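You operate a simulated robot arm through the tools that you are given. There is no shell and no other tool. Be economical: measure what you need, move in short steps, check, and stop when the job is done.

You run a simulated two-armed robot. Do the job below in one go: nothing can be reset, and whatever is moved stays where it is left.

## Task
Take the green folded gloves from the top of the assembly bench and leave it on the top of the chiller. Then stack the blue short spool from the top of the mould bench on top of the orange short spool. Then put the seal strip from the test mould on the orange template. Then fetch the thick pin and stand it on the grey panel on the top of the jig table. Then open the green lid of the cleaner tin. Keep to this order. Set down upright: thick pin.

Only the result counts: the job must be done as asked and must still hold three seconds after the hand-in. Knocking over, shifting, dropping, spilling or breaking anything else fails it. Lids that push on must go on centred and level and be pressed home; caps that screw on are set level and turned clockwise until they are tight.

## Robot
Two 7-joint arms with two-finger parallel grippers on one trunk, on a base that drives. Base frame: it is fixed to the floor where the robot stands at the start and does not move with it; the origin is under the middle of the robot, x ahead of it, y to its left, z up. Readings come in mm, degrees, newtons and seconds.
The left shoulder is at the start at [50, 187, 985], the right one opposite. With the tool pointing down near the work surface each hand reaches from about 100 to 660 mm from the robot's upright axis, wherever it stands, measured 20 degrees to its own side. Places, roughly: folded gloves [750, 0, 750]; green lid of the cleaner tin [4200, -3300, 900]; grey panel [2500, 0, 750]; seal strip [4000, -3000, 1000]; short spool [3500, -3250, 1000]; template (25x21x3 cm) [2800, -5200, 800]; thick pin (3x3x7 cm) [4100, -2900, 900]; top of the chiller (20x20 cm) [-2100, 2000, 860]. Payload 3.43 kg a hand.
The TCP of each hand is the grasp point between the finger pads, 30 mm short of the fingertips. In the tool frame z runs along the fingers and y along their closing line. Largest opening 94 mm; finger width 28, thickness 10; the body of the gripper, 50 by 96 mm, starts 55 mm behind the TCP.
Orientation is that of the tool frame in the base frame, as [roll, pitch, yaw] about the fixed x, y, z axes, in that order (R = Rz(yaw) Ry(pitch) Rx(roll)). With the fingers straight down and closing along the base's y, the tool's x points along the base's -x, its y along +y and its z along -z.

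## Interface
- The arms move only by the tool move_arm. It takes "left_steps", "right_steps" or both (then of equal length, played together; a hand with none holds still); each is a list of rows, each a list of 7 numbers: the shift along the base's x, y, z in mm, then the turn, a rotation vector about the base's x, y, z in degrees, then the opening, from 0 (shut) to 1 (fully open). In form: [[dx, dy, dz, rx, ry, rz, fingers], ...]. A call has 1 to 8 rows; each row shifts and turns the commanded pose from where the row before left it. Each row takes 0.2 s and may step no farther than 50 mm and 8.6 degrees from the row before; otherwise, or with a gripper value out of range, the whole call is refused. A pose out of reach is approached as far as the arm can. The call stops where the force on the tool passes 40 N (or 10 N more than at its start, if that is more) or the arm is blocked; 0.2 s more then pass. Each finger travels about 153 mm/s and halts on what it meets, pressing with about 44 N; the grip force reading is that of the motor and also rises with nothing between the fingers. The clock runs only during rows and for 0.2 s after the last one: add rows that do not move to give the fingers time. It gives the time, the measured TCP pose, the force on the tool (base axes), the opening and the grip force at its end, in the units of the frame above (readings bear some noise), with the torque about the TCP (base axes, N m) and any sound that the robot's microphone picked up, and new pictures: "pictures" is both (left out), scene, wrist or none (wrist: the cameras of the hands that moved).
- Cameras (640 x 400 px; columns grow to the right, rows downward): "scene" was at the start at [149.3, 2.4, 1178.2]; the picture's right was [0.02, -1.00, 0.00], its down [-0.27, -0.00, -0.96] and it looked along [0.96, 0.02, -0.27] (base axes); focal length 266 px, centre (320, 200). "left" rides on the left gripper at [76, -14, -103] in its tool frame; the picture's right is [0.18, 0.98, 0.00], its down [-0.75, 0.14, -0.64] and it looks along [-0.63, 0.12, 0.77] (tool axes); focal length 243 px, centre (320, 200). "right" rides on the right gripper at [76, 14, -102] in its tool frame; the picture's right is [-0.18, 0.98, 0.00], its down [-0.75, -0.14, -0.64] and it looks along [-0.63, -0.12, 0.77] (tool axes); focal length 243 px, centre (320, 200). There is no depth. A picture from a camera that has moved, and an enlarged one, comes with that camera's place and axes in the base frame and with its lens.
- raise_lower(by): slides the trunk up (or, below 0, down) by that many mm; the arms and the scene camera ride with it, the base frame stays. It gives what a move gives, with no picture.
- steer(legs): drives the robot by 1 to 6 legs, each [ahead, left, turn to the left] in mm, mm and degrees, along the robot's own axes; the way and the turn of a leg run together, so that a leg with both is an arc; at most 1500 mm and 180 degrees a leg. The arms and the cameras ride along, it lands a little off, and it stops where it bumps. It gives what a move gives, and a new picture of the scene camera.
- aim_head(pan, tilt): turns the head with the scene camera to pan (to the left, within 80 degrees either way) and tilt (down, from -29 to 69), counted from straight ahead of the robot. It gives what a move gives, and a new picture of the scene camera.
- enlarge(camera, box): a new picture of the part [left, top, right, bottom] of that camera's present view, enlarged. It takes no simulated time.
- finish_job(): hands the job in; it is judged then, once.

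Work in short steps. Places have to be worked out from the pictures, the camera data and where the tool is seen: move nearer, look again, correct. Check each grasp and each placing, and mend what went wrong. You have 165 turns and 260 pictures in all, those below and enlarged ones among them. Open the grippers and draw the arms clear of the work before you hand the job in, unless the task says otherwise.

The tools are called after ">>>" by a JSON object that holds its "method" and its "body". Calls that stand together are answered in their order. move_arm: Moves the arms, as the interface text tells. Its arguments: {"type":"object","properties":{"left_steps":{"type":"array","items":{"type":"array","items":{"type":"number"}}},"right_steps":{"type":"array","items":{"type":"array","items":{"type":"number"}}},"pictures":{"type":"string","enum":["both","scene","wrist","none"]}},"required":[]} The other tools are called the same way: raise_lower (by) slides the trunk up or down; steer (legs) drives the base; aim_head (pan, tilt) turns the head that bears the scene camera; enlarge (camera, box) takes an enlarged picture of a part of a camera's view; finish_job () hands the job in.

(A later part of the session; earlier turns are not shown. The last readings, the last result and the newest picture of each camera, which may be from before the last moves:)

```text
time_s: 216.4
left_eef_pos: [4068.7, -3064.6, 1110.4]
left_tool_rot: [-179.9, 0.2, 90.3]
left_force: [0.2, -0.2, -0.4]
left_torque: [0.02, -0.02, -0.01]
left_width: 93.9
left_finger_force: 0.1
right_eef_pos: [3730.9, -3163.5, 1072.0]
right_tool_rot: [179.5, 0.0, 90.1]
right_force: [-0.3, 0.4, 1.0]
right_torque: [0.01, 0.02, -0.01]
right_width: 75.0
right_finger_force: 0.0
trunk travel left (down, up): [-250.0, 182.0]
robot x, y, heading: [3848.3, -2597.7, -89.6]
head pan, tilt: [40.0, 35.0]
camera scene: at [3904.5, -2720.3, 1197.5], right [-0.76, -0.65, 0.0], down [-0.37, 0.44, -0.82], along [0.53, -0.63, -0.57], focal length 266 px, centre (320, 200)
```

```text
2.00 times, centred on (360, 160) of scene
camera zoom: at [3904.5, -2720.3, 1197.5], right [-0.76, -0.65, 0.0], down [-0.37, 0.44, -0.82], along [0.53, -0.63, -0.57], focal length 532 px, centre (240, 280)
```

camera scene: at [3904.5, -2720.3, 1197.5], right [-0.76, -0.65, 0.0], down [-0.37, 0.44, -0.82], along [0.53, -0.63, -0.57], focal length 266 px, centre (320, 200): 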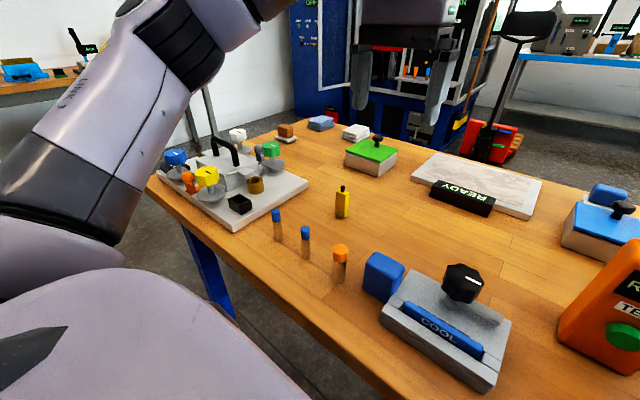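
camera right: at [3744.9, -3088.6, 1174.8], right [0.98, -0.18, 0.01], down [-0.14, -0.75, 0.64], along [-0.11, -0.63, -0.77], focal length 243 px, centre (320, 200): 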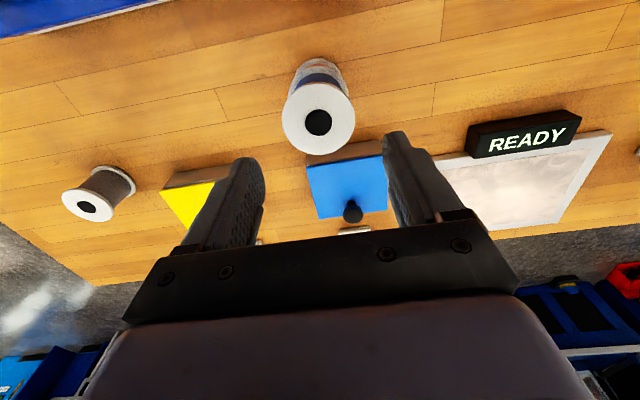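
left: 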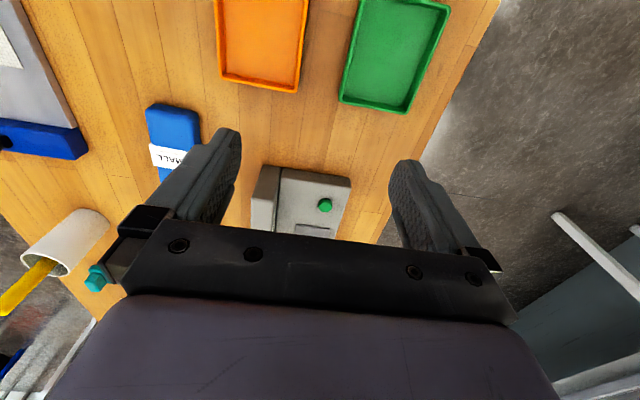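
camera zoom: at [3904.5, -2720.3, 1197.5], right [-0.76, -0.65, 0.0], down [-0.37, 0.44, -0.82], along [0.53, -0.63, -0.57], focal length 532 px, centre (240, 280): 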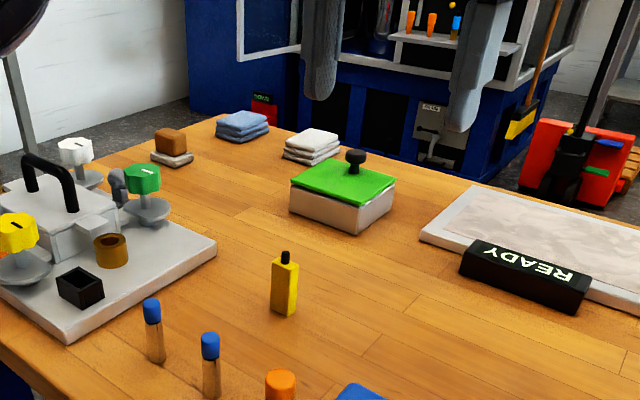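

The seal strip appears to be the blue bar in the COOL mould: it runs along x from about 3859 to 3957 at y≈-2950, top z≈886, with the latch turned away from it. I withdraw the right hand and turn the left hand 90° so it closes along y, stopping above the strip's free end.

>>> {"method": "move_arm", "body": {"right_steps": [[0, 20, 20, 0, 0, 0, 0.8], [0, 40, 0, 0, 0, 0, 0.8], [-10, 45, 0, 0, 0, 0, 0.8], [-30, 35, 0, 0, 0, 0, 0.8], [-40, 0, 0, 0, 0, 0, 0.8], [0, 0, 0, 0, 0, 0, 0.8]], "left_steps": [[-10, 15, 0, 0, 0, -8.2, 1], [-15, 15, 0, 0, 0, -8.2, 1], [-15, 15, 0, 0, 0, -8.2, 1], [-15, 15, 0, 0, 0, -8.2, 1], [-15, 15, 0, 0, 0, -8.2, 1], [-10, 10, 0, 0, 0, -8.2, 1]], "pictures": "none"}}

>>> {"method": "move_arm", "body": {"left_steps": [[-10, 10, 0, 0, 0, -8.2, 1], [-10, 10, 0, 0, 0, -8.2, 1], [-10, 5, 0, 0, 0, -8.2, 1], [-10, 0, 0, 0, 0, -8.2, 1], [0, 0, -25, 0, 0, -8.2, 1], [0, 0, -25, 0, 0, 0, 1]]}}

```text
time_s: 217.8
left_eef_pos: [3988.3, -2980.0, 1110.3]
left_tool_rot: [-179.9, 0.1, 41.1]
left_force: [-0.6, 0.0, -0.2]
left_torque: [0.03, 0.02, -0.04]
left_width: 93.6
left_finger_force: 0.0
right_eef_pos: [3648.5, -3023.9, 1091.9]
right_tool_rot: [179.6, 0.0, 90.2]
right_force: [0.4, -0.2, -0.7]
right_torque: [-0.03, 0.04, 0.01]
right_width: 75.2
right_finger_force: 0.0
trunk travel left (down, up): [-250.0, 182.0]
robot x, y, heading: [3849.5, -2596.8, -89.5]
head pan, tilt: [40.0, 35.0]
```

```text
time_s: 219.2
left_eef_pos: [3929.9, -2902.7, 1038.0]
left_tool_rot: [180.0, 0.2, 0.0]
left_force: [0.1, -0.1, -0.7]
left_torque: [0.0, 0.03, -0.01]
left_width: 94.3
left_finger_force: 0.1
left hand out of reach, approached as far as the arm can: row 3, 4, 5
right_eef_pos: [3649.7, -3024.8, 1090.7]
right_tool_rot: [179.6, 0.0, 90.1]
right_force: [-0.9, -0.3, -0.3]
right_torque: [0.0, 0.0, 0.01]
right_width: 75.3
right_finger_force: 0.1
trunk travel left (down, up): [-250.0, 182.0]
robot x, y, heading: [3847.7, -2595.7, -89.6]
head pan, tilt: [40.0, 35.0]
camera scene: at [3904.7, -2720.4, 1197.5], right [-0.76, -0.65, 0.0], down [-0.37, 0.44, -0.82], along [0.53, -0.62, -0.57], focal length 266 px, centre (320, 200)
camera left: at [4005.3, -2888.2, 1140.3], right [0.18, -0.98, 0.0], down [-0.75, -0.14, 0.64], along [-0.63, -0.12, -0.76], focal length 243 px, centre (320, 200)
```

scene: 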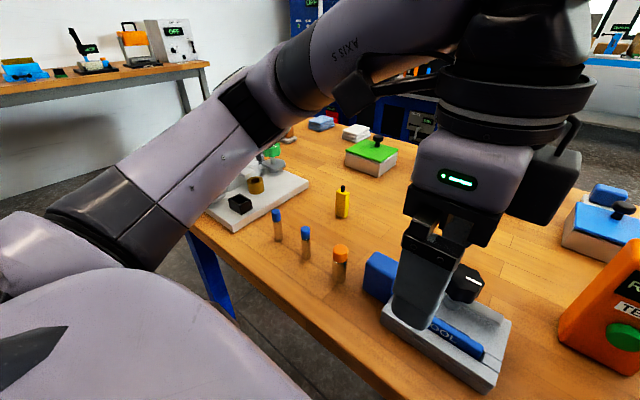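
left: 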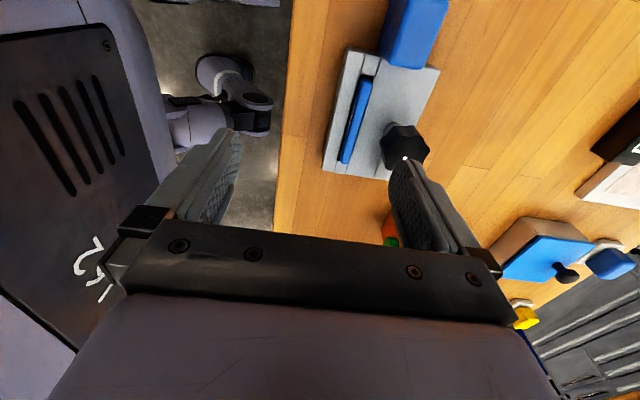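

The wrist view gives the strip from [3954,-2943] to [3857,-2948], about 12 mm wide. I narrow the fingers, move over its free end and look closer.

>>> {"method": "move_arm", "body": {"left_steps": [[8, -22, 0, 0, 0, 0, 0.32], [7, -21, 0, 0, 0, 0, 0.32], [0, 0, -40, 0, 0, 0, 0.32], [0, 0, -35, 0, 0, 0, 0.32], [0, 0, 0, 0, 0, 0, 0.32]]}}

>>> {"method": "enlarge", "body": {"camera": "left", "box": [220, 40, 420, 240]}}

```text
time_s: 220.4
left_eef_pos: [3932.8, -2908.0, 956.7]
left_tool_rot: [180.0, 0.2, 0.0]
left_force: [0.1, -0.6, -0.1]
left_torque: [-0.04, 0.01, 0.02]
left_width: 30.2
left_finger_force: 0.0
left hand out of reach, approached as far as the arm can: row 1, 2
right_eef_pos: [3649.5, -3025.2, 1090.9]
right_tool_rot: [179.7, 0.0, 90.3]
right_force: [0.2, -0.1, -0.5]
right_torque: [-0.03, 0.04, 0.0]
right_width: 75.2
right_finger_force: 0.0
trunk travel left (down, up): [-250.0, 182.0]
robot x, y, heading: [3847.8, -2594.0, -90.0]
head pan, tilt: [40.0, 35.0]
camera scene: at [3904.6, -2720.2, 1197.5], right [-0.76, -0.65, 0.0], down [-0.37, 0.44, -0.82], along [0.53, -0.63, -0.57], focal length 266 px, centre (320, 200)
camera left: at [4008.5, -2894.0, 1058.7], right [0.19, -0.98, 0.0], down [-0.75, -0.14, 0.64], along [-0.63, -0.12, -0.76], focal length 243 px, centre (320, 200)
```

scene: 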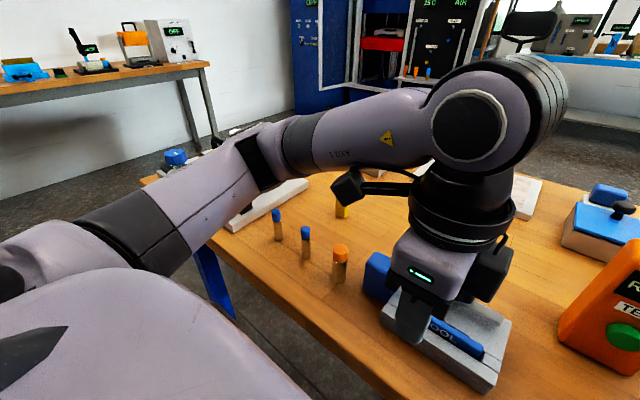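
left: 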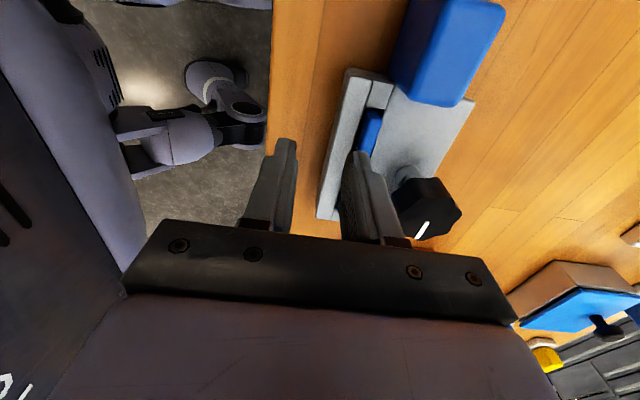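

```text
2.00 times, centred on (320, 140) of left
camera zoom: at [4008.5, -2894.0, 1058.7], right [0.19, -0.98, 0.0], down [-0.75, -0.14, 0.64], along [-0.63, -0.12, -0.76], focal length 485 px, centre (320, 320)
```

zoom: 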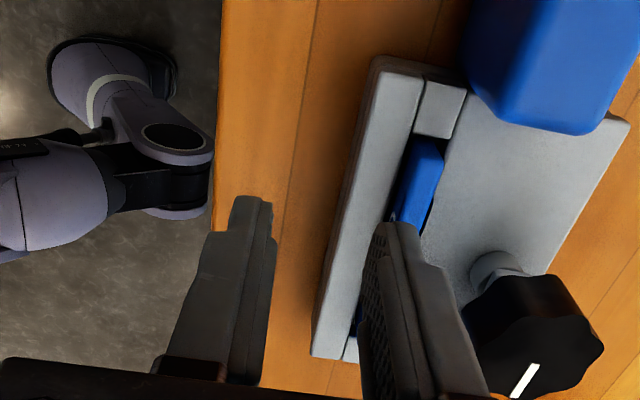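

The left arm could not go further at this yaw, probably because it is too folded. I lift the hand, back the base off for a longer reach and try again.

>>> {"method": "move_arm", "body": {"left_steps": [[0, 0, 45, 0, 0, 0, 0.32], [0, 0, 35, 0, 0, 0, 0.32]], "pictures": "none"}}

>>> {"method": "steer", "body": {"legs": [[-150, -30, 0]]}}

>>> {"method": "move_arm", "body": {"left_steps": [[5, -40, 0, 0, 0, 0, 0.32], [5, -40, 0, 0, 0, 0, 0.32], [5, -40, 0, 0, 0, 0, 0.32], [5, -40, 0, 0, 0, 0, 0.32], [5, -20, 0, 0, 0, 0, 0.32]]}}

```text
time_s: 221.0
left_eef_pos: [3933.4, -2907.2, 1040.4]
left_tool_rot: [180.0, 0.2, 0.4]
left_force: [-0.2, -0.4, -0.9]
left_torque: [0.0, 0.0, 0.02]
left_width: 30.0
left_finger_force: 0.1
right_eef_pos: [3649.2, -3024.7, 1091.6]
right_tool_rot: [179.7, 0.1, 90.1]
right_force: [-0.6, 0.2, -0.6]
right_torque: [-0.03, -0.04, -0.02]
right_width: 75.1
right_finger_force: 0.1
trunk travel left (down, up): [-250.0, 182.0]
robot x, y, heading: [3851.9, -2595.1, -89.6]
head pan, tilt: [40.0, 35.0]
```

```text
time_s: 222.4
left_eef_pos: [3902.6, -2756.3, 1040.1]
left_tool_rot: [-180.0, 0.2, 0.2]
left_force: [0.5, 0.2, 0.1]
left_torque: [-0.03, 0.0, 0.01]
left_width: 30.1
left_finger_force: 0.0
right_eef_pos: [3619.1, -2873.1, 1091.5]
right_tool_rot: [179.7, 0.0, 90.2]
right_force: [0.4, -0.9, 0.0]
right_torque: [-0.03, 0.03, -0.01]
right_width: 75.2
right_finger_force: 0.0
trunk travel left (down, up): [-250.0, 182.0]
robot x, y, heading: [3821.4, -2445.1, -89.8]
head pan, tilt: [40.0, 35.0]
camera scene: at [3873.9, -2569.4, 1197.6], right [-0.76, -0.65, 0.0], down [-0.37, 0.44, -0.82], along [0.53, -0.62, -0.57], focal length 266 px, centre (320, 200)
```

scene: 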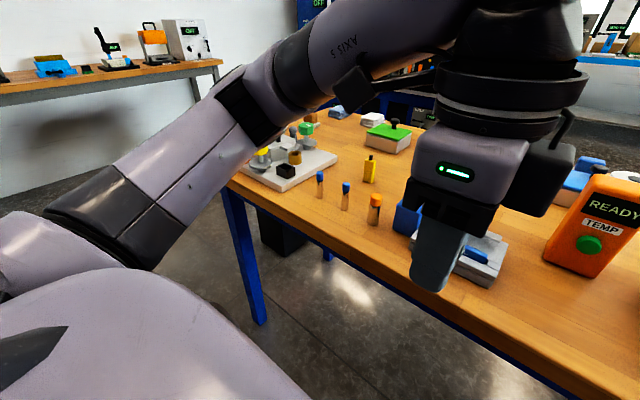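

```text
time_s: 223.6
left_eef_pos: [3880.1, -2768.0, 1013.6]
left_tool_rot: [180.0, 0.2, 0.5]
left_force: [0.4, -0.1, 0.1]
left_torque: [0.01, 0.01, 0.01]
left_width: 30.0
left_finger_force: 0.1
left hand out of reach, approached as far as the arm can: row 1, 2, 3, 4, 5
right_eef_pos: [3619.7, -2875.1, 1092.4]
right_tool_rot: [179.6, 0.1, 90.2]
right_force: [-1.3, 1.3, 0.2]
right_torque: [0.0, 0.01, -0.01]
right_width: 75.4
right_finger_force: 0.0
trunk travel left (down, up): [-250.0, 182.0]
robot x, y, heading: [3818.2, -2445.5, -89.6]
head pan, tilt: [40.0, 35.0]
camera scene: at [3874.0, -2569.7, 1197.5], right [-0.76, -0.65, 0.0], down [-0.37, 0.44, -0.82], along [0.53, -0.62, -0.57], focal length 266 px, centre (320, 200)
camera left: at [3956.6, -2753.3, 1115.9], right [0.19, -0.98, 0.0], down [-0.75, -0.15, 0.64], along [-0.63, -0.12, -0.76], focal length 243 px, centre (320, 200)
```

scene: 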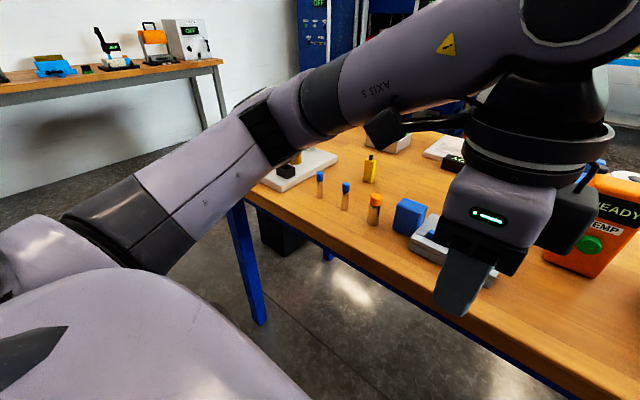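
left: 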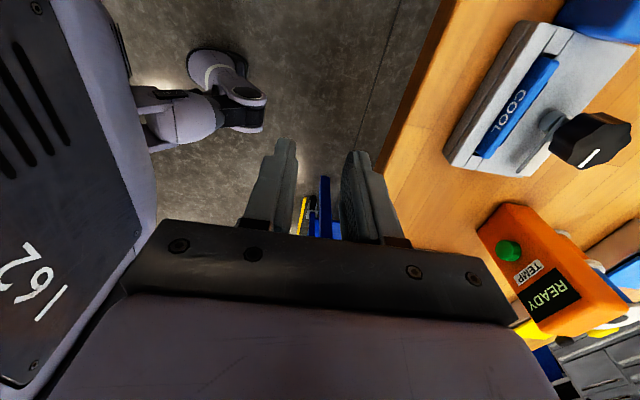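

That yaw direction is limited for the left arm, so I try the right hand, whose mirrored turn (negative) should be the comfortable one. I turn it in place while lifting the left hand.

>>> {"method": "move_arm", "body": {"right_steps": [[0, 0, 0, 0, 0, -8.2, 0.5], [0, 0, 0, 0, 0, -8.2, 0.5], [0, 0, 0, 0, 0, -8.2, 0.5], [0, 0, 0, 0, 0, -8.2, 0.5], [0, 0, 0, 0, 0, -8.2, 0.5], [0, 0, 0, 0, 0, -8.2, 0.5]], "left_steps": [[10, 0, 20, 0, 0, 8.2, 0.5], [10, 0, 20, 0, 0, 8.2, 0.5], [10, 0, 20, 0, 0, 8.2, 0.5], [10, 0, 20, 0, 0, 8.2, 0.5], [10, 0, 0, 0, 0, 8.2, 0.5], [10, 0, 0, 0, 0, 8.2, 0.5]], "pictures": "none"}}

>>> {"method": "move_arm", "body": {"right_steps": [[0, 0, 0, 0, 0, -8.2, 0.5], [0, 0, 0, 0, 0, -8.2, 0.5], [0, 0, 0, 0, 0, -8.2, 0.5], [0, 0, 0, 0, 0, -8.2, 0.5], [0, 0, 0, 0, 0, -8.2, 0.5], [0, -20, 0, 0, 0, 0, 0.5]], "left_steps": [[20, 0, 0, 0, 0, 8.2, 0.5], [20, 0, 0, 0, 0, 8.2, 0.5], [20, 0, 0, 0, 0, 8.2, 0.5], [20, 0, 0, 0, 0, 8.2, 0.5], [20, 0, 0, 0, 0, 8.2, 0.5], [0, 0, 0, 0, 0, 0, 0.5]], "pictures": "none"}}

```text
time_s: 225.0
left_eef_pos: [3940.2, -2769.6, 1093.8]
left_tool_rot: [-180.0, 0.1, 49.6]
left_force: [-0.5, 0.5, 0.4]
left_torque: [0.01, -0.02, 0.02]
left_width: 47.1
left_finger_force: 0.1
right_eef_pos: [3618.8, -2873.9, 1091.7]
right_tool_rot: [179.7, 0.0, 40.9]
right_force: [-0.2, 0.4, -0.2]
right_torque: [0.05, -0.04, 0.01]
right_width: 46.9
right_finger_force: 0.1
trunk travel left (down, up): [-250.0, 182.0]
robot x, y, heading: [3819.6, -2446.0, -89.9]
head pan, tilt: [40.0, 35.0]
```

```text
time_s: 226.4
left_eef_pos: [4040.4, -2769.2, 1094.4]
left_tool_rot: [180.0, 0.1, 90.6]
left_force: [0.7, -0.8, 0.5]
left_torque: [-0.03, 0.01, -0.01]
left_width: 47.0
left_finger_force: 0.0
right_eef_pos: [3618.4, -2894.6, 1092.0]
right_tool_rot: [179.7, 0.0, 0.0]
right_force: [0.6, 0.0, -0.3]
right_torque: [0.0, 0.0, -0.02]
right_width: 47.1
right_finger_force: 0.1
trunk travel left (down, up): [-250.0, 182.0]
robot x, y, heading: [3821.4, -2442.6, -89.4]
head pan, tilt: [40.0, 35.0]
```

The right hand turns freely that way. I shift the base so the strip is comfortably in the right hand's range.

>>> {"method": "steer", "body": {"legs": [[30, 290, 0]]}}

>>> {"method": "aim_head", "body": {"pan": -25, "tilt": 45}}

```text
time_s: 228.4
left_eef_pos: [4330.3, -2797.0, 1094.0]
left_tool_rot: [-179.9, 0.2, 90.7]
left_force: [0.3, -0.1, -0.6]
left_torque: [0.01, 0.01, 0.01]
left_width: 47.0
left_finger_force: 0.0
right_eef_pos: [3907.9, -2923.2, 1091.7]
right_tool_rot: [179.5, -0.1, 0.1]
right_force: [0.8, 0.2, -0.2]
right_torque: [-0.01, 0.01, 0.03]
right_width: 47.2
right_finger_force: 0.0
trunk travel left (down, up): [-250.0, 182.0]
robot x, y, heading: [4110.7, -2475.0, -89.4]
head pan, tilt: [40.0, 35.0]
camera scene: at [4163.7, -2598.6, 1197.5], right [-0.76, -0.65, 0.0], down [-0.37, 0.44, -0.82], along [0.53, -0.62, -0.57], focal length 266 px, centre (320, 200)
```

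scene: 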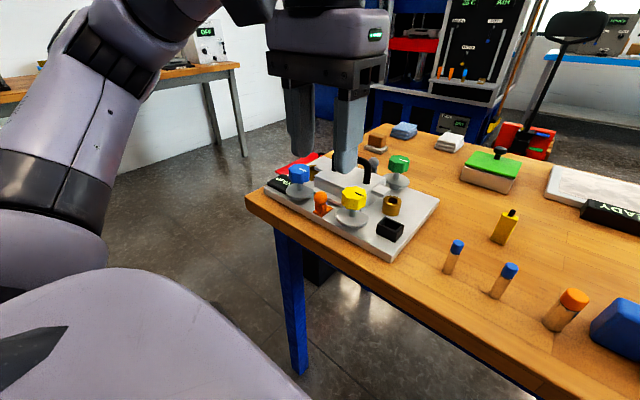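

```text
time_s: 229.8
left_eef_pos: [4330.2, -2797.1, 1095.0]
left_tool_rot: [-179.9, 0.2, 90.7]
left_force: [0.1, 0.5, 0.8]
left_torque: [-0.02, 0.0, -0.01]
left_width: 46.9
left_finger_force: 0.1
right_eef_pos: [3907.8, -2923.4, 1091.3]
right_tool_rot: [179.6, 0.1, 0.1]
right_force: [-0.7, -0.3, -0.2]
right_torque: [-0.01, 0.0, 0.0]
right_width: 47.1
right_finger_force: 0.0
trunk travel left (down, up): [-250.0, 182.0]
robot x, y, heading: [4110.4, -2472.5, -89.7]
head pan, tilt: [-25.0, 45.0]
camera scene: at [4072.5, -2605.4, 1182.7], right [-0.91, 0.42, 0.0], down [0.29, 0.64, -0.71], along [-0.29, -0.64, -0.71], focal length 266 px, centre (320, 200)
```

scene: 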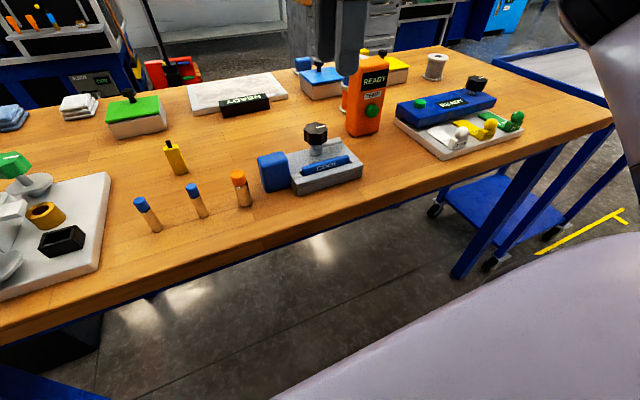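

I move the right hand over the strip's free end at z≈960 with a narrow opening.

>>> {"method": "move_arm", "body": {"right_steps": [[18, -12, -25, 0, 0, 0, 0.32], [19, -11, -30, 0, 0, 0, 0.32], [0, 0, -40, 0, 0, 0, 0.32], [0, 0, -36, 0, 0, 0, 0.32], [0, 0, 0, 0, 0, 0, 0.32]]}}

>>> {"method": "enlarge", "body": {"camera": "right", "box": [220, 40, 420, 240]}}

```text
time_s: 231.0
left_eef_pos: [4329.7, -2797.6, 1094.3]
left_tool_rot: [180.0, 0.1, 90.6]
left_force: [0.4, 0.6, 0.2]
left_torque: [-0.05, 0.02, 0.04]
left_width: 47.1
left_finger_force: 0.1
right_eef_pos: [3944.4, -2946.6, 961.5]
right_tool_rot: [179.7, -0.1, 0.0]
right_force: [0.3, 0.2, 0.4]
right_torque: [0.0, 0.01, 0.0]
right_width: 30.0
right_finger_force: 0.1
trunk travel left (down, up): [-250.0, 182.0]
robot x, y, heading: [4107.0, -2472.8, -90.0]
head pan, tilt: [-25.0, 45.0]
camera scene: at [4072.5, -2605.4, 1182.7], right [-0.91, 0.42, 0.0], down [0.29, 0.64, -0.71], along [-0.29, -0.64, -0.71], focal length 266 px, centre (320, 200)
camera right: at [4021.5, -2959.1, 1064.2], right [-0.18, -0.98, 0.01], down [-0.75, 0.15, 0.64], along [-0.63, 0.11, -0.77], focal length 243 px, centre (320, 200)
```

scene: 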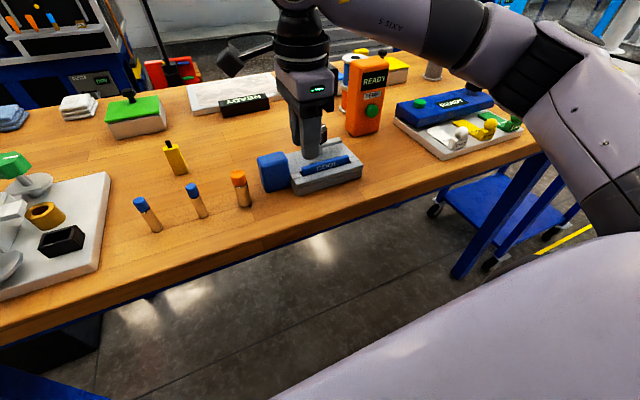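
right: 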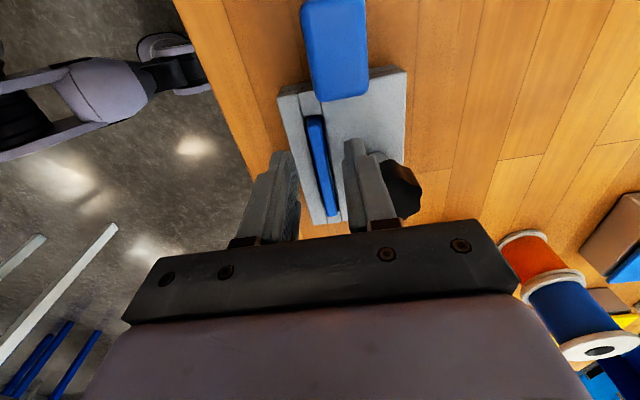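

```text
2.00 times, centred on (320, 140) of right
camera zoom: at [4021.5, -2959.1, 1064.2], right [-0.18, -0.98, 0.01], down [-0.75, 0.15, 0.64], along [-0.63, 0.11, -0.77], focal length 485 px, centre (320, 320)
```

zoom: 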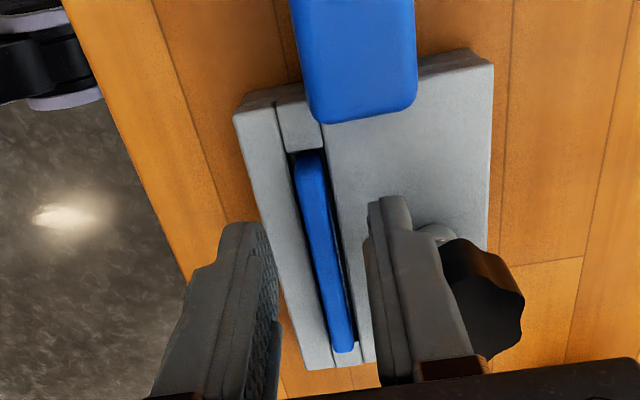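

The strip is centred between the fingers (y≈-2945.5), 11 mm wide. I descend gradually.

>>> {"method": "move_arm", "body": {"right_steps": [[1, 1, -20, 0, 0, 0, 0.32], [0, 0, -15, 0, 0, 0, 0.32], [0, 0, -8, 0, 0, 0, 0.32], [0, 0, -5, 0, 0, 0, 0.32], [0, 0, 0, 0, 0, 0, 0.32]], "pictures": "wrist"}}

>>> {"method": "enlarge", "body": {"camera": "scene", "box": [250, 100, 390, 200]}}

```text
time_s: 232.2
left_eef_pos: [4329.8, -2796.1, 1094.7]
left_tool_rot: [-179.9, 0.3, 90.5]
left_force: [0.7, 0.2, 0.2]
left_torque: [0.0, -0.01, -0.02]
left_width: 46.8
left_finger_force: 0.1
right_eef_pos: [3946.4, -2945.9, 920.0]
right_tool_rot: [178.7, -0.3, 0.1]
right_force: [-0.4, 2.9, 15.2]
right_torque: [0.44, 0.18, -0.01]
right_width: 32.1
right_finger_force: 1.6
trunk travel left (down, up): [-250.0, 182.0]
robot x, y, heading: [4109.2, -2476.3, -89.6]
head pan, tilt: [-25.0, 45.0]
stopped in row 5 (right hand): the force on the tool passed its limit (the readings are from after the stop); the commanded pose is now the measured one
camera right: at [4022.9, -2957.5, 1023.5], right [-0.18, -0.98, 0.02], down [-0.76, 0.15, 0.63], along [-0.63, 0.1, -0.77], focal length 243 px, centre (320, 200)
```

right: 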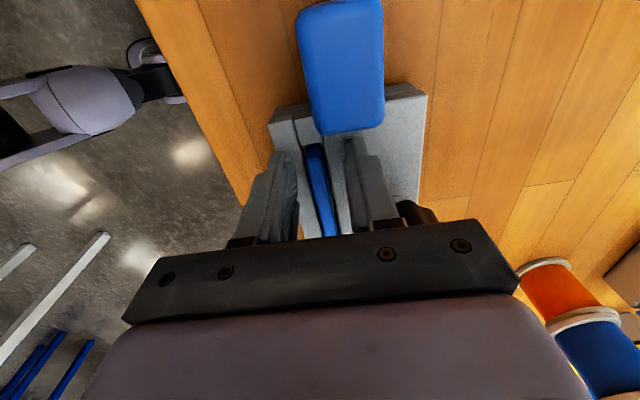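

```text
4.00 times, centred on (320, 150) of scene
camera zoom: at [4072.5, -2604.4, 1182.6], right [-0.91, 0.42, 0.0], down [0.29, 0.64, -0.71], along [-0.3, -0.64, -0.71], focal length 1063 px, centre (320, 400)
```

zoom: 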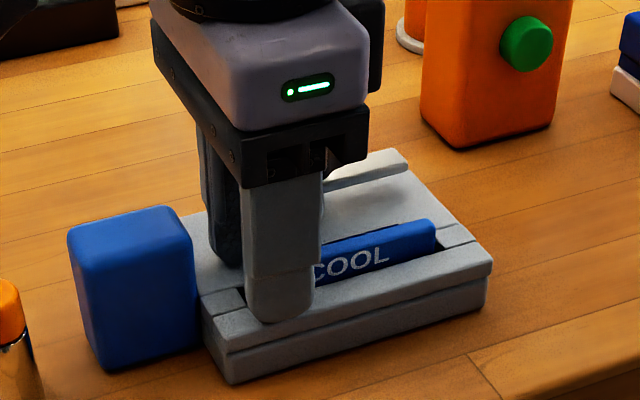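

The front tip met the lip at tip height ≈890, and the strip protrudes above it. I rise 2 mm and close on the strip.

>>> {"method": "move_arm", "body": {"right_steps": [[0, 0, 2, 0.8, 0, 0, 0.32], [0, 0, 0, 0, 0, 0, 0.15], [0, 0, 0, 0, 0, 0, 0.05], [0, 0, 0, 0, 0, 0, 0.05]], "pictures": "wrist"}}

>>> {"method": "enlarge", "body": {"camera": "scene", "box": [250, 100, 390, 200]}}

```text
time_s: 233.2
left_eef_pos: [4329.6, -2798.3, 1094.9]
left_tool_rot: [-180.0, 0.2, 90.6]
left_force: [0.5, -0.5, -0.3]
left_torque: [-0.02, -0.02, 0.05]
left_width: 46.9
left_finger_force: 0.0
right_eef_pos: [3947.2, -2945.1, 919.5]
right_tool_rot: [179.8, -0.2, 0.0]
right_force: [1.0, -4.2, 6.2]
right_torque: [-0.09, 0.05, 0.07]
right_width: 8.5
right_finger_force: 42.4
trunk travel left (down, up): [-250.0, 182.0]
robot x, y, heading: [4109.3, -2474.3, -89.6]
head pan, tilt: [-25.0, 45.0]
camera right: at [4022.9, -2960.2, 1022.9], right [-0.18, -0.98, 0.0], down [-0.76, 0.14, 0.64], along [-0.63, 0.12, -0.77], focal length 243 px, centre (320, 200)
```

right: 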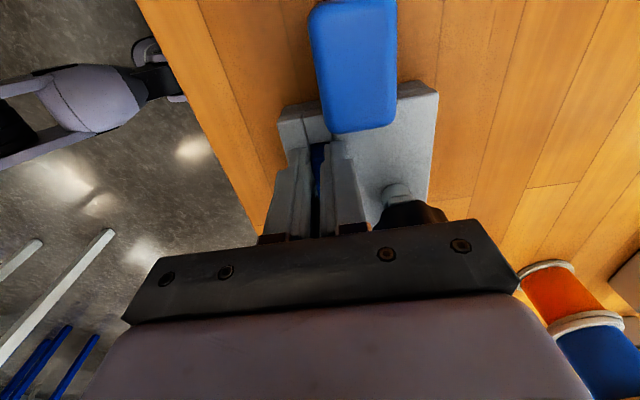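

```text
4.00 times, centred on (320, 150) of scene
camera zoom: at [4072.5, -2605.4, 1182.7], right [-0.91, 0.42, 0.0], down [0.29, 0.64, -0.71], along [-0.29, -0.64, -0.71], focal length 1063 px, centre (320, 400)
```

zoom: 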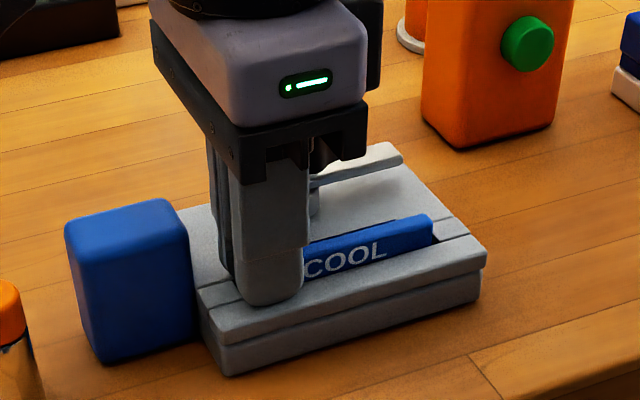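

The grip is at 8.5 mm, above the 4.7 commanded, so something is held. I lift slowly and check.

>>> {"method": "move_arm", "body": {"right_steps": [[0, 0, 6, 0, 0, 0, 0.03], [0, 0, 8, 0, 0, 0, 0.03], [0, 0, 10, 0, 0, 0, 0.03]], "pictures": "none"}}

>>> {"method": "enlarge", "body": {"camera": "scene", "box": [250, 100, 390, 200]}}

```text
time_s: 234.0
left_eef_pos: [4330.0, -2798.4, 1094.3]
left_tool_rot: [179.9, 0.2, 90.6]
left_force: [-0.9, -0.1, 0.3]
left_torque: [-0.01, -0.03, 0.0]
left_width: 47.0
left_finger_force: 0.1
right_eef_pos: [3946.9, -2944.9, 943.2]
right_tool_rot: [179.9, -0.2, 0.1]
right_force: [-0.3, 0.2, -2.1]
right_torque: [0.0, 0.0, -0.01]
right_width: 8.7
right_finger_force: 42.5
trunk travel left (down, up): [-250.0, 182.0]
robot x, y, heading: [4111.2, -2472.4, -90.0]
head pan, tilt: [-25.0, 45.0]
```

```text
4.00 times, centred on (320, 150) of scene
camera zoom: at [4072.3, -2605.3, 1182.7], right [-0.91, 0.42, 0.0], down [0.29, 0.64, -0.71], along [-0.29, -0.64, -0.71], focal length 1063 px, centre (320, 400)
```

zoom: 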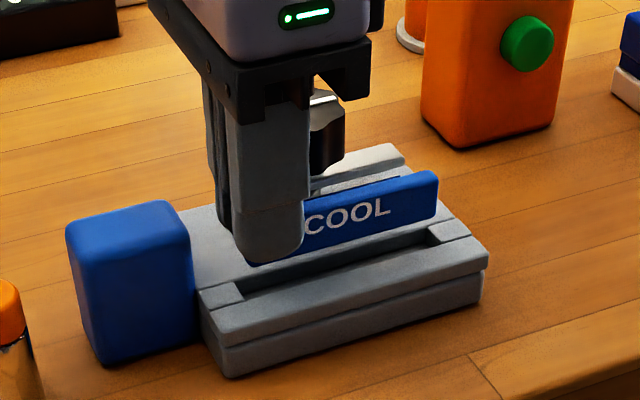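

The strip came out cleanly. I raise it and drive around to the drawer cabinet with the orange template.

>>> {"method": "move_arm", "body": {"right_steps": [[0, 0, 40, 0, 0, 0, 0.03], [0, 0, 40, 0, 0, 0, 0.03], [0, 20, 40, 0, 0, 0, 0.03]], "pictures": "none"}}

>>> {"method": "steer", "body": {"legs": [[-230, 0, 0], [0, -1500, 0], [0, -450, 0], [1500, 0, 0], [700, 0, 0], [0, 785, 0]]}}

>>> {"method": "aim_head", "body": {"pan": -5, "tilt": 40}}

```text
time_s: 234.8
left_eef_pos: [4329.5, -2796.8, 1095.3]
left_tool_rot: [-180.0, 0.2, 90.6]
left_force: [0.3, -0.2, -0.3]
left_torque: [0.03, 0.02, -0.02]
left_width: 46.9
left_finger_force: 0.1
right_eef_pos: [3947.3, -2926.6, 1062.6]
right_tool_rot: [179.7, -0.2, 0.0]
right_force: [0.0, -0.7, -0.4]
right_torque: [0.03, -0.01, -0.02]
right_width: 8.5
right_finger_force: 42.6
trunk travel left (down, up): [-250.0, 182.0]
robot x, y, heading: [4107.1, -2476.5, -89.6]
head pan, tilt: [-25.0, 45.0]
```

```text
time_s: 260.2
left_eef_pos: [3133.3, -4836.7, 1094.7]
left_tool_rot: [-180.0, 0.2, 88.3]
left_force: [-0.3, 0.2, 0.0]
left_torque: [-0.03, -0.01, -0.02]
left_width: 46.9
left_finger_force: 0.1
right_eef_pos: [2746.1, -4951.8, 1062.9]
right_tool_rot: [179.9, -0.2, -2.2]
right_force: [-0.7, 0.5, 0.5]
right_torque: [-0.03, 0.03, 0.0]
right_width: 8.9
right_finger_force: 42.5
trunk travel left (down, up): [-250.0, 182.0]
robot x, y, heading: [2924.2, -4503.1, -91.6]
head pan, tilt: [-25.0, 45.0]
camera scene: at [2883.3, -4634.4, 1182.7], right [-0.89, 0.45, 0.0], down [0.32, 0.63, -0.71], along [-0.32, -0.63, -0.71], focal length 266 px, centre (320, 200)
```

scene: 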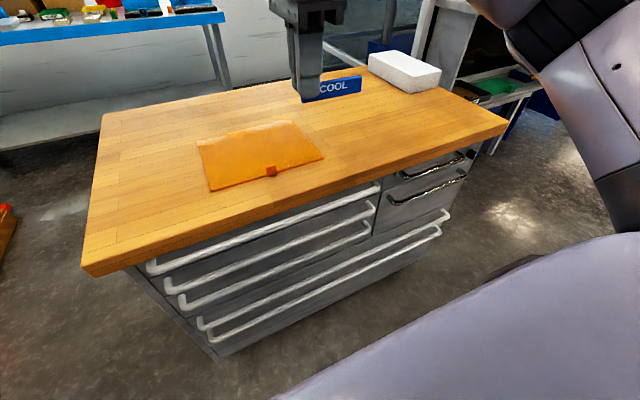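

```text
time_s: 261.0
left_eef_pos: [3133.9, -4836.0, 1094.7]
left_tool_rot: [-180.0, 0.1, 88.2]
left_force: [-0.7, -0.3, 0.1]
left_torque: [0.01, 0.0, -0.01]
left_width: 46.8
left_finger_force: 0.0
right_eef_pos: [2746.3, -4949.8, 1063.5]
right_tool_rot: [179.9, -0.3, -2.2]
right_force: [-0.3, 0.3, -0.1]
right_torque: [0.0, 0.02, -0.03]
right_width: 8.4
right_finger_force: 42.8
trunk travel left (down, up): [-250.0, 182.0]
robot x, y, heading: [2924.3, -4502.2, -92.0]
head pan, tilt: [-5.0, 40.0]
camera scene: at [2909.7, -4646.2, 1189.9], right [-0.99, 0.12, 0.0], down [0.08, 0.64, -0.77], along [-0.09, -0.76, -0.64], focal length 266 px, centre (320, 200)
```

scene: 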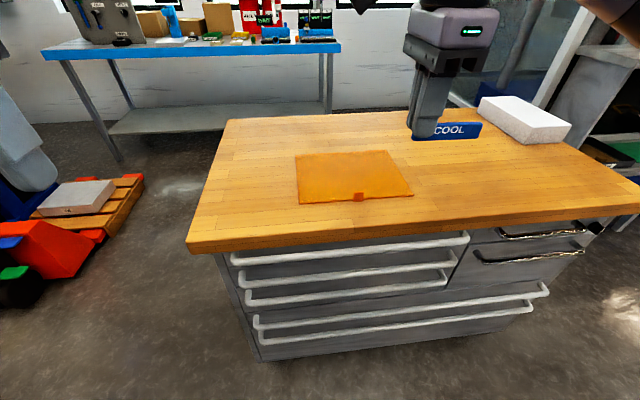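

The template centre is about [2777,-5170] and its surface z≈825. I drive 130 mm closer and move the strip over it; the strip extends from the hand toward -x.

>>> {"method": "steer", "body": {"legs": [[130, 0, 2]]}}

>>> {"method": "move_arm", "body": {"right_steps": [[24, -30, 0, 0, 0, 0, 0.03], [24, -30, -20, 0, 0, 0, 0.03], [23, -25, -30, 0, 0, 0, 0.03], [0, 0, -40, 0, 0, 0, 0.03], [0, 0, -40, 0, 0, 0, 0.03], [0, 0, 0, 0, 0, 0, 0.03]]}}

```text
time_s: 262.3
left_eef_pos: [3143.7, -4956.2, 1096.0]
left_tool_rot: [180.0, 0.3, 90.4]
left_force: [-0.2, -0.8, -0.3]
left_torque: [0.04, -0.01, 0.04]
left_width: 46.9
left_finger_force: 0.0
right_eef_pos: [2759.4, -5083.7, 1063.3]
right_tool_rot: [179.9, -0.3, -0.1]
right_force: [0.1, 0.7, -1.1]
right_torque: [0.02, 0.01, 0.02]
right_width: 8.6
right_finger_force: 42.4
trunk travel left (down, up): [-250.0, 182.0]
robot x, y, heading: [2922.4, -4631.0, -89.9]
head pan, tilt: [-5.0, 40.0]
camera scene: at [2913.1, -4774.3, 1189.9], right [-1.0, 0.08, 0.0], down [0.05, 0.64, -0.77], along [-0.06, -0.76, -0.64], focal length 266 px, centre (320, 200)
```

scene: 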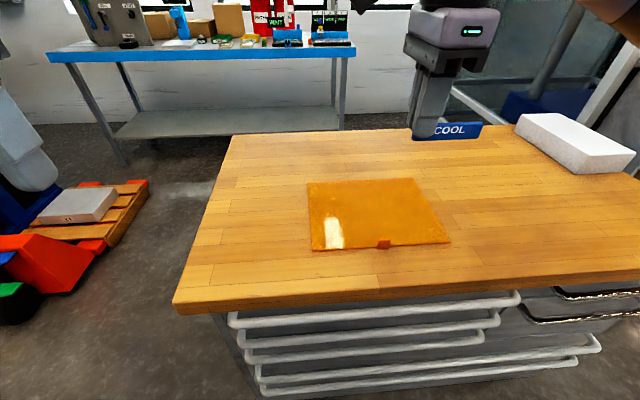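

```text
time_s: 263.7
left_eef_pos: [3143.1, -4954.9, 1095.3]
left_tool_rot: [-180.0, 0.2, 90.3]
left_force: [-0.3, 0.8, -0.3]
left_torque: [0.0, 0.01, 0.01]
left_width: 47.0
left_finger_force: 0.0
right_eef_pos: [2833.8, -5167.3, 934.2]
right_tool_rot: [179.7, -0.3, -0.2]
right_force: [0.8, 0.4, -0.3]
right_torque: [-0.01, -0.01, -0.02]
right_width: 8.6
right_finger_force: 42.5
trunk travel left (down, up): [-250.0, 182.0]
robot x, y, heading: [2925.1, -4631.8, -89.9]
head pan, tilt: [-5.0, 40.0]
camera scene: at [2913.1, -4773.9, 1190.0], right [-1.0, 0.08, 0.0], down [0.05, 0.64, -0.77], along [-0.06, -0.76, -0.64], focal length 266 px, centre (320, 200)
camera right: at [2909.4, -5181.6, 1036.7], right [-0.19, -0.98, 0.0], down [-0.76, 0.14, 0.64], along [-0.63, 0.12, -0.77], focal length 243 px, centre (320, 200)
```

scene: 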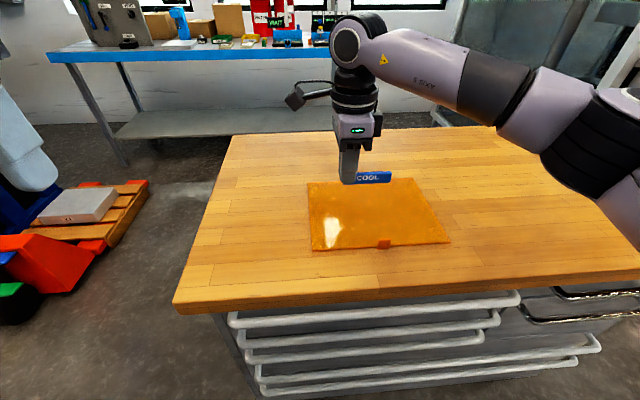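
right: 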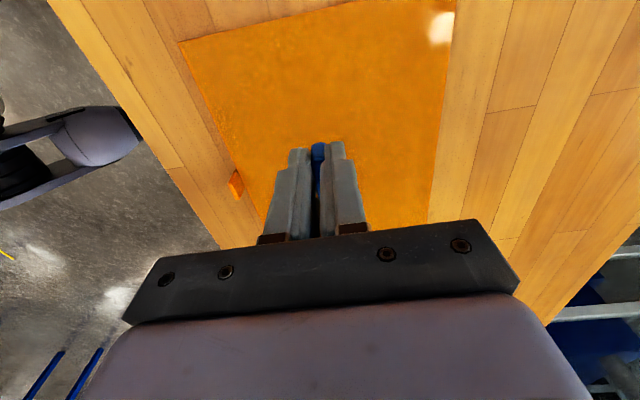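

The strip is over the template. I shift a little and lower until it touches.

>>> {"method": "move_arm", "body": {"right_steps": [[-15, -5, -25, 0, 0, 0, 0.03], [0, 0, -15, 0, 0, 0, 0.03], [0, 0, -8, 0, 0, 0, 0.03], [0, 0, -8, 0, 0, 0, 0.03], [0, 0, -5, 0, 0, 0, 0.03], [0, 0, -5, 0, 0, 0, 0.03]]}}

```text
time_s: 265.1
left_eef_pos: [3142.7, -4956.4, 1094.4]
left_tool_rot: [180.0, 0.2, 90.4]
left_force: [-0.3, -0.7, 0.5]
left_torque: [-0.01, -0.02, -0.03]
left_width: 47.2
left_finger_force: 0.2
right_eef_pos: [2816.7, -5173.3, 867.7]
right_tool_rot: [179.9, -0.2, -0.2]
right_force: [-0.4, 1.0, 0.2]
right_torque: [0.01, 0.0, 0.01]
right_width: 8.5
right_finger_force: 42.4
trunk travel left (down, up): [-250.0, 182.0]
robot x, y, heading: [2920.4, -4633.8, -89.9]
head pan, tilt: [-5.0, 40.0]
camera scene: at [2913.0, -4773.9, 1190.0], right [-1.0, 0.08, 0.0], down [0.05, 0.64, -0.77], along [-0.06, -0.76, -0.64], focal length 266 px, centre (320, 200)
camera right: at [2892.8, -5187.7, 970.2], right [-0.19, -0.98, 0.0], down [-0.76, 0.14, 0.64], along [-0.63, 0.12, -0.77], focal length 243 px, centre (320, 200)
```

scene: 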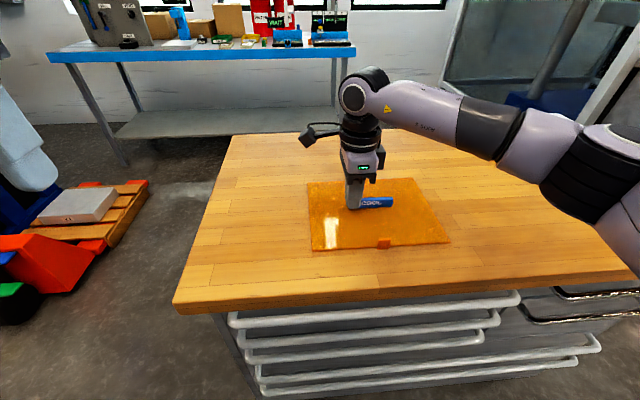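
right: 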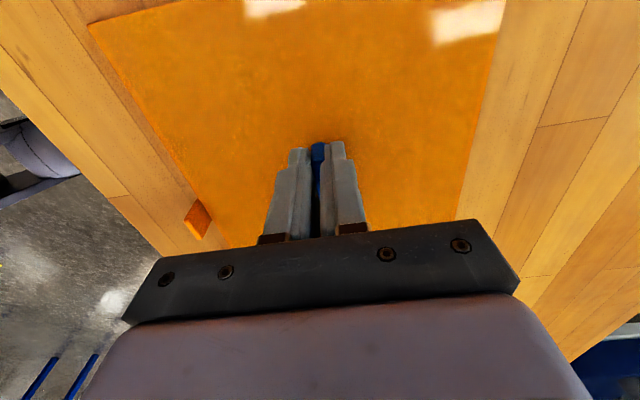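

Not touching yet; I continue down in fine steps.

>>> {"method": "move_arm", "body": {"right_steps": [[0, 0, -4, 0, 0, 0, 0.03], [0, 0, -3, 0, 0, 0, 0.03], [0, 0, -3, 0, 0, 0, 0.03], [0, 0, -3, 0, 0, 0, 0.03], [0, 0, -3, 0, 0, 0, 0.03], [0, 0, 0, 0, 0, 0, 0.03]], "pictures": "none"}}

>>> {"method": "enlarge", "body": {"camera": "scene", "box": [300, 140, 460, 260]}}

```text
time_s: 266.5
left_eef_pos: [3143.8, -4952.3, 1097.0]
left_tool_rot: [-179.9, 0.4, 90.4]
left_force: [-0.7, 0.1, 0.0]
left_torque: [0.02, 0.03, -0.02]
left_width: 47.1
left_finger_force: 0.0
right_eef_pos: [2817.8, -5173.3, 857.1]
right_tool_rot: [179.2, -0.5, -0.1]
right_force: [-3.8, 1.9, 36.0]
right_torque: [0.09, 0.24, -0.07]
right_width: 8.7
right_finger_force: 42.6
trunk travel left (down, up): [-250.0, 182.0]
robot x, y, heading: [2924.3, -4632.8, -89.7]
head pan, tilt: [-5.0, 40.0]
```

```text
3.33 times, centred on (380, 200) of scene
camera zoom: at [2913.3, -4770.7, 1190.6], right [-1.0, 0.08, 0.0], down [0.05, 0.64, -0.77], along [-0.06, -0.77, -0.64], focal length 886 px, centre (120, 200)
```

zoom: 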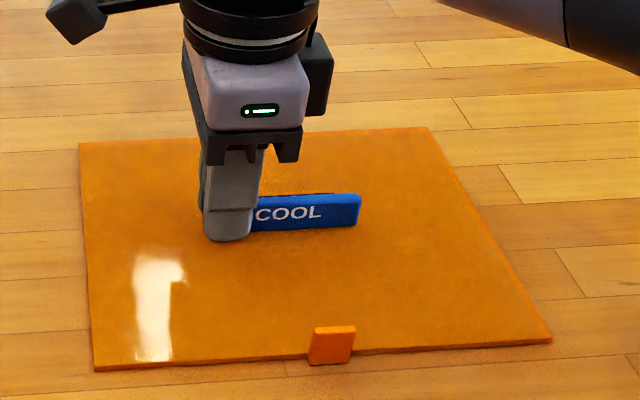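

It is down on the template. I relieve the pressure, open, and rise.

>>> {"method": "move_arm", "body": {"right_steps": [[0, 0, 4, 0, 0, 0, 0.03], [0, 0, 0, 0, 0, 0, 0.2], [0, 0, 0, 0, 0, 0, 0.35], [0, 0, 0, 0, 0, 0, 0.35], [0, 0, 25, 0, 0, 0, 0.35], [0, 0, 45, 0, 0, 0, 0.35], [0, 0, 45, 0, 0, 0, 0.35], [20, 0, 45, 0, 0, 0, 0.35]], "pictures": "none"}}

>>> {"method": "enlarge", "body": {"camera": "scene", "box": [300, 140, 460, 260]}}

```text
time_s: 268.3
left_eef_pos: [3142.5, -4955.4, 1094.4]
left_tool_rot: [-179.9, 0.2, 90.4]
left_force: [-0.1, -0.4, -0.5]
left_torque: [0.01, -0.05, 0.01]
left_width: 46.9
left_finger_force: 0.1
right_eef_pos: [2837.7, -5174.0, 1013.4]
right_tool_rot: [179.9, -0.2, -0.1]
right_force: [0.4, 0.9, 0.3]
right_torque: [-0.02, 0.0, 0.02]
right_width: 32.9
right_finger_force: 0.1
trunk travel left (down, up): [-250.0, 182.0]
robot x, y, heading: [2918.6, -4631.6, -89.6]
head pan, tilt: [-5.0, 40.0]
```

```text
3.33 times, centred on (380, 200) of scene
camera zoom: at [2913.5, -4773.6, 1189.9], right [-1.0, 0.08, 0.0], down [0.05, 0.64, -0.77], along [-0.06, -0.76, -0.64], focal length 886 px, centre (120, 200)
```

zoom: 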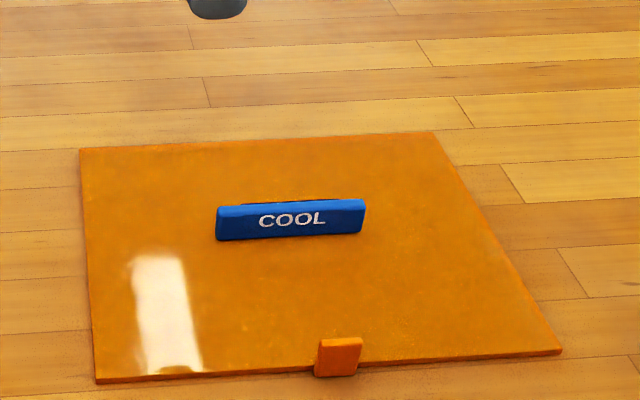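

The strip stands on the template. Now I drive back round to the near side of the mould bench for the thick pin (orange cap).

>>> {"method": "steer", "body": {"legs": [[-330, 0, 0], [0, -770, 0], [-1500, 0, 0], [-560, 0, 0], [0, 1500, 0], [0, 580, 0]]}}

>>> {"method": "aim_head", "body": {"pan": -5, "tilt": 40}}

```text
time_s: 294.2
left_eef_pos: [4419.4, -2604.7, 1094.8]
left_tool_rot: [-179.9, 0.2, 87.6]
left_force: [1.1, 0.3, 0.5]
left_torque: [0.0, -0.04, -0.01]
left_width: 47.1
left_finger_force: 0.0
right_eef_pos: [4102.6, -2808.2, 1013.0]
right_tool_rot: [179.8, -0.2, -2.9]
right_force: [0.0, 0.6, -0.3]
right_torque: [0.01, 0.03, -0.01]
right_width: 32.7
right_finger_force: 0.0
trunk travel left (down, up): [-250.0, 182.0]
robot x, y, heading: [4217.7, -2271.0, -92.5]
head pan, tilt: [-5.0, 40.0]
camera scene: at [4197.3, -2412.4, 1190.0], right [-0.99, 0.13, 0.0], down [0.08, 0.64, -0.77], along [-0.1, -0.76, -0.64], focal length 266 px, centre (320, 200)
```

scene: 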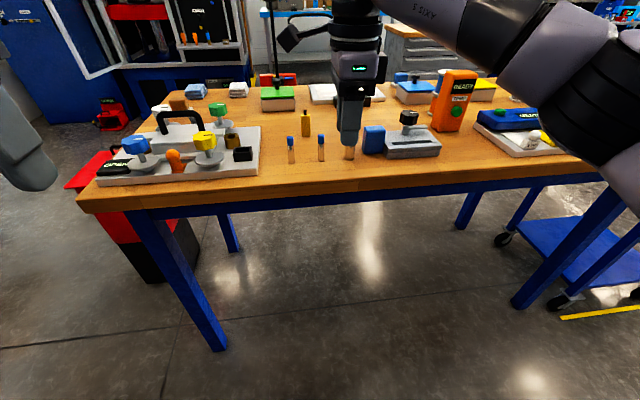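

```text
time_s: 294.8
left_eef_pos: [4417.8, -2604.7, 1094.9]
left_tool_rot: [179.9, 0.2, 87.7]
left_force: [0.6, 0.4, 0.5]
left_torque: [0.0, -0.01, 0.0]
left_width: 47.0
left_finger_force: 0.0
right_eef_pos: [4100.4, -2807.1, 1012.6]
right_tool_rot: [179.8, -0.3, -3.0]
right_force: [-0.6, 0.0, -0.2]
right_torque: [0.01, -0.03, 0.0]
right_width: 32.9
right_finger_force: 0.0
trunk travel left (down, up): [-250.0, 182.0]
robot x, y, heading: [4213.3, -2269.4, -92.7]
head pan, tilt: [-5.0, 40.0]
camera scene: at [4197.1, -2412.4, 1190.0], right [-0.99, 0.13, 0.0], down [0.09, 0.64, -0.77], along [-0.1, -0.76, -0.64], focal length 266 px, centre (320, 200)
```

scene: 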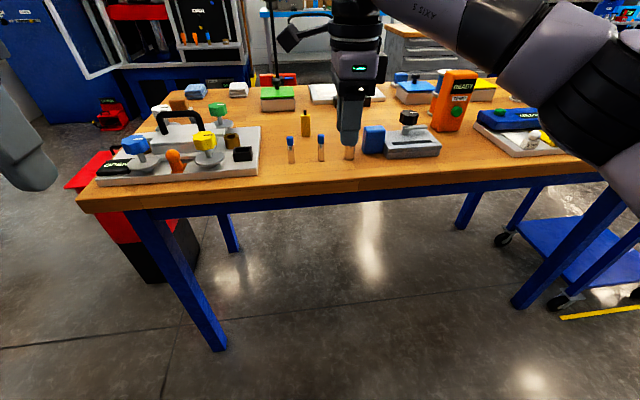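

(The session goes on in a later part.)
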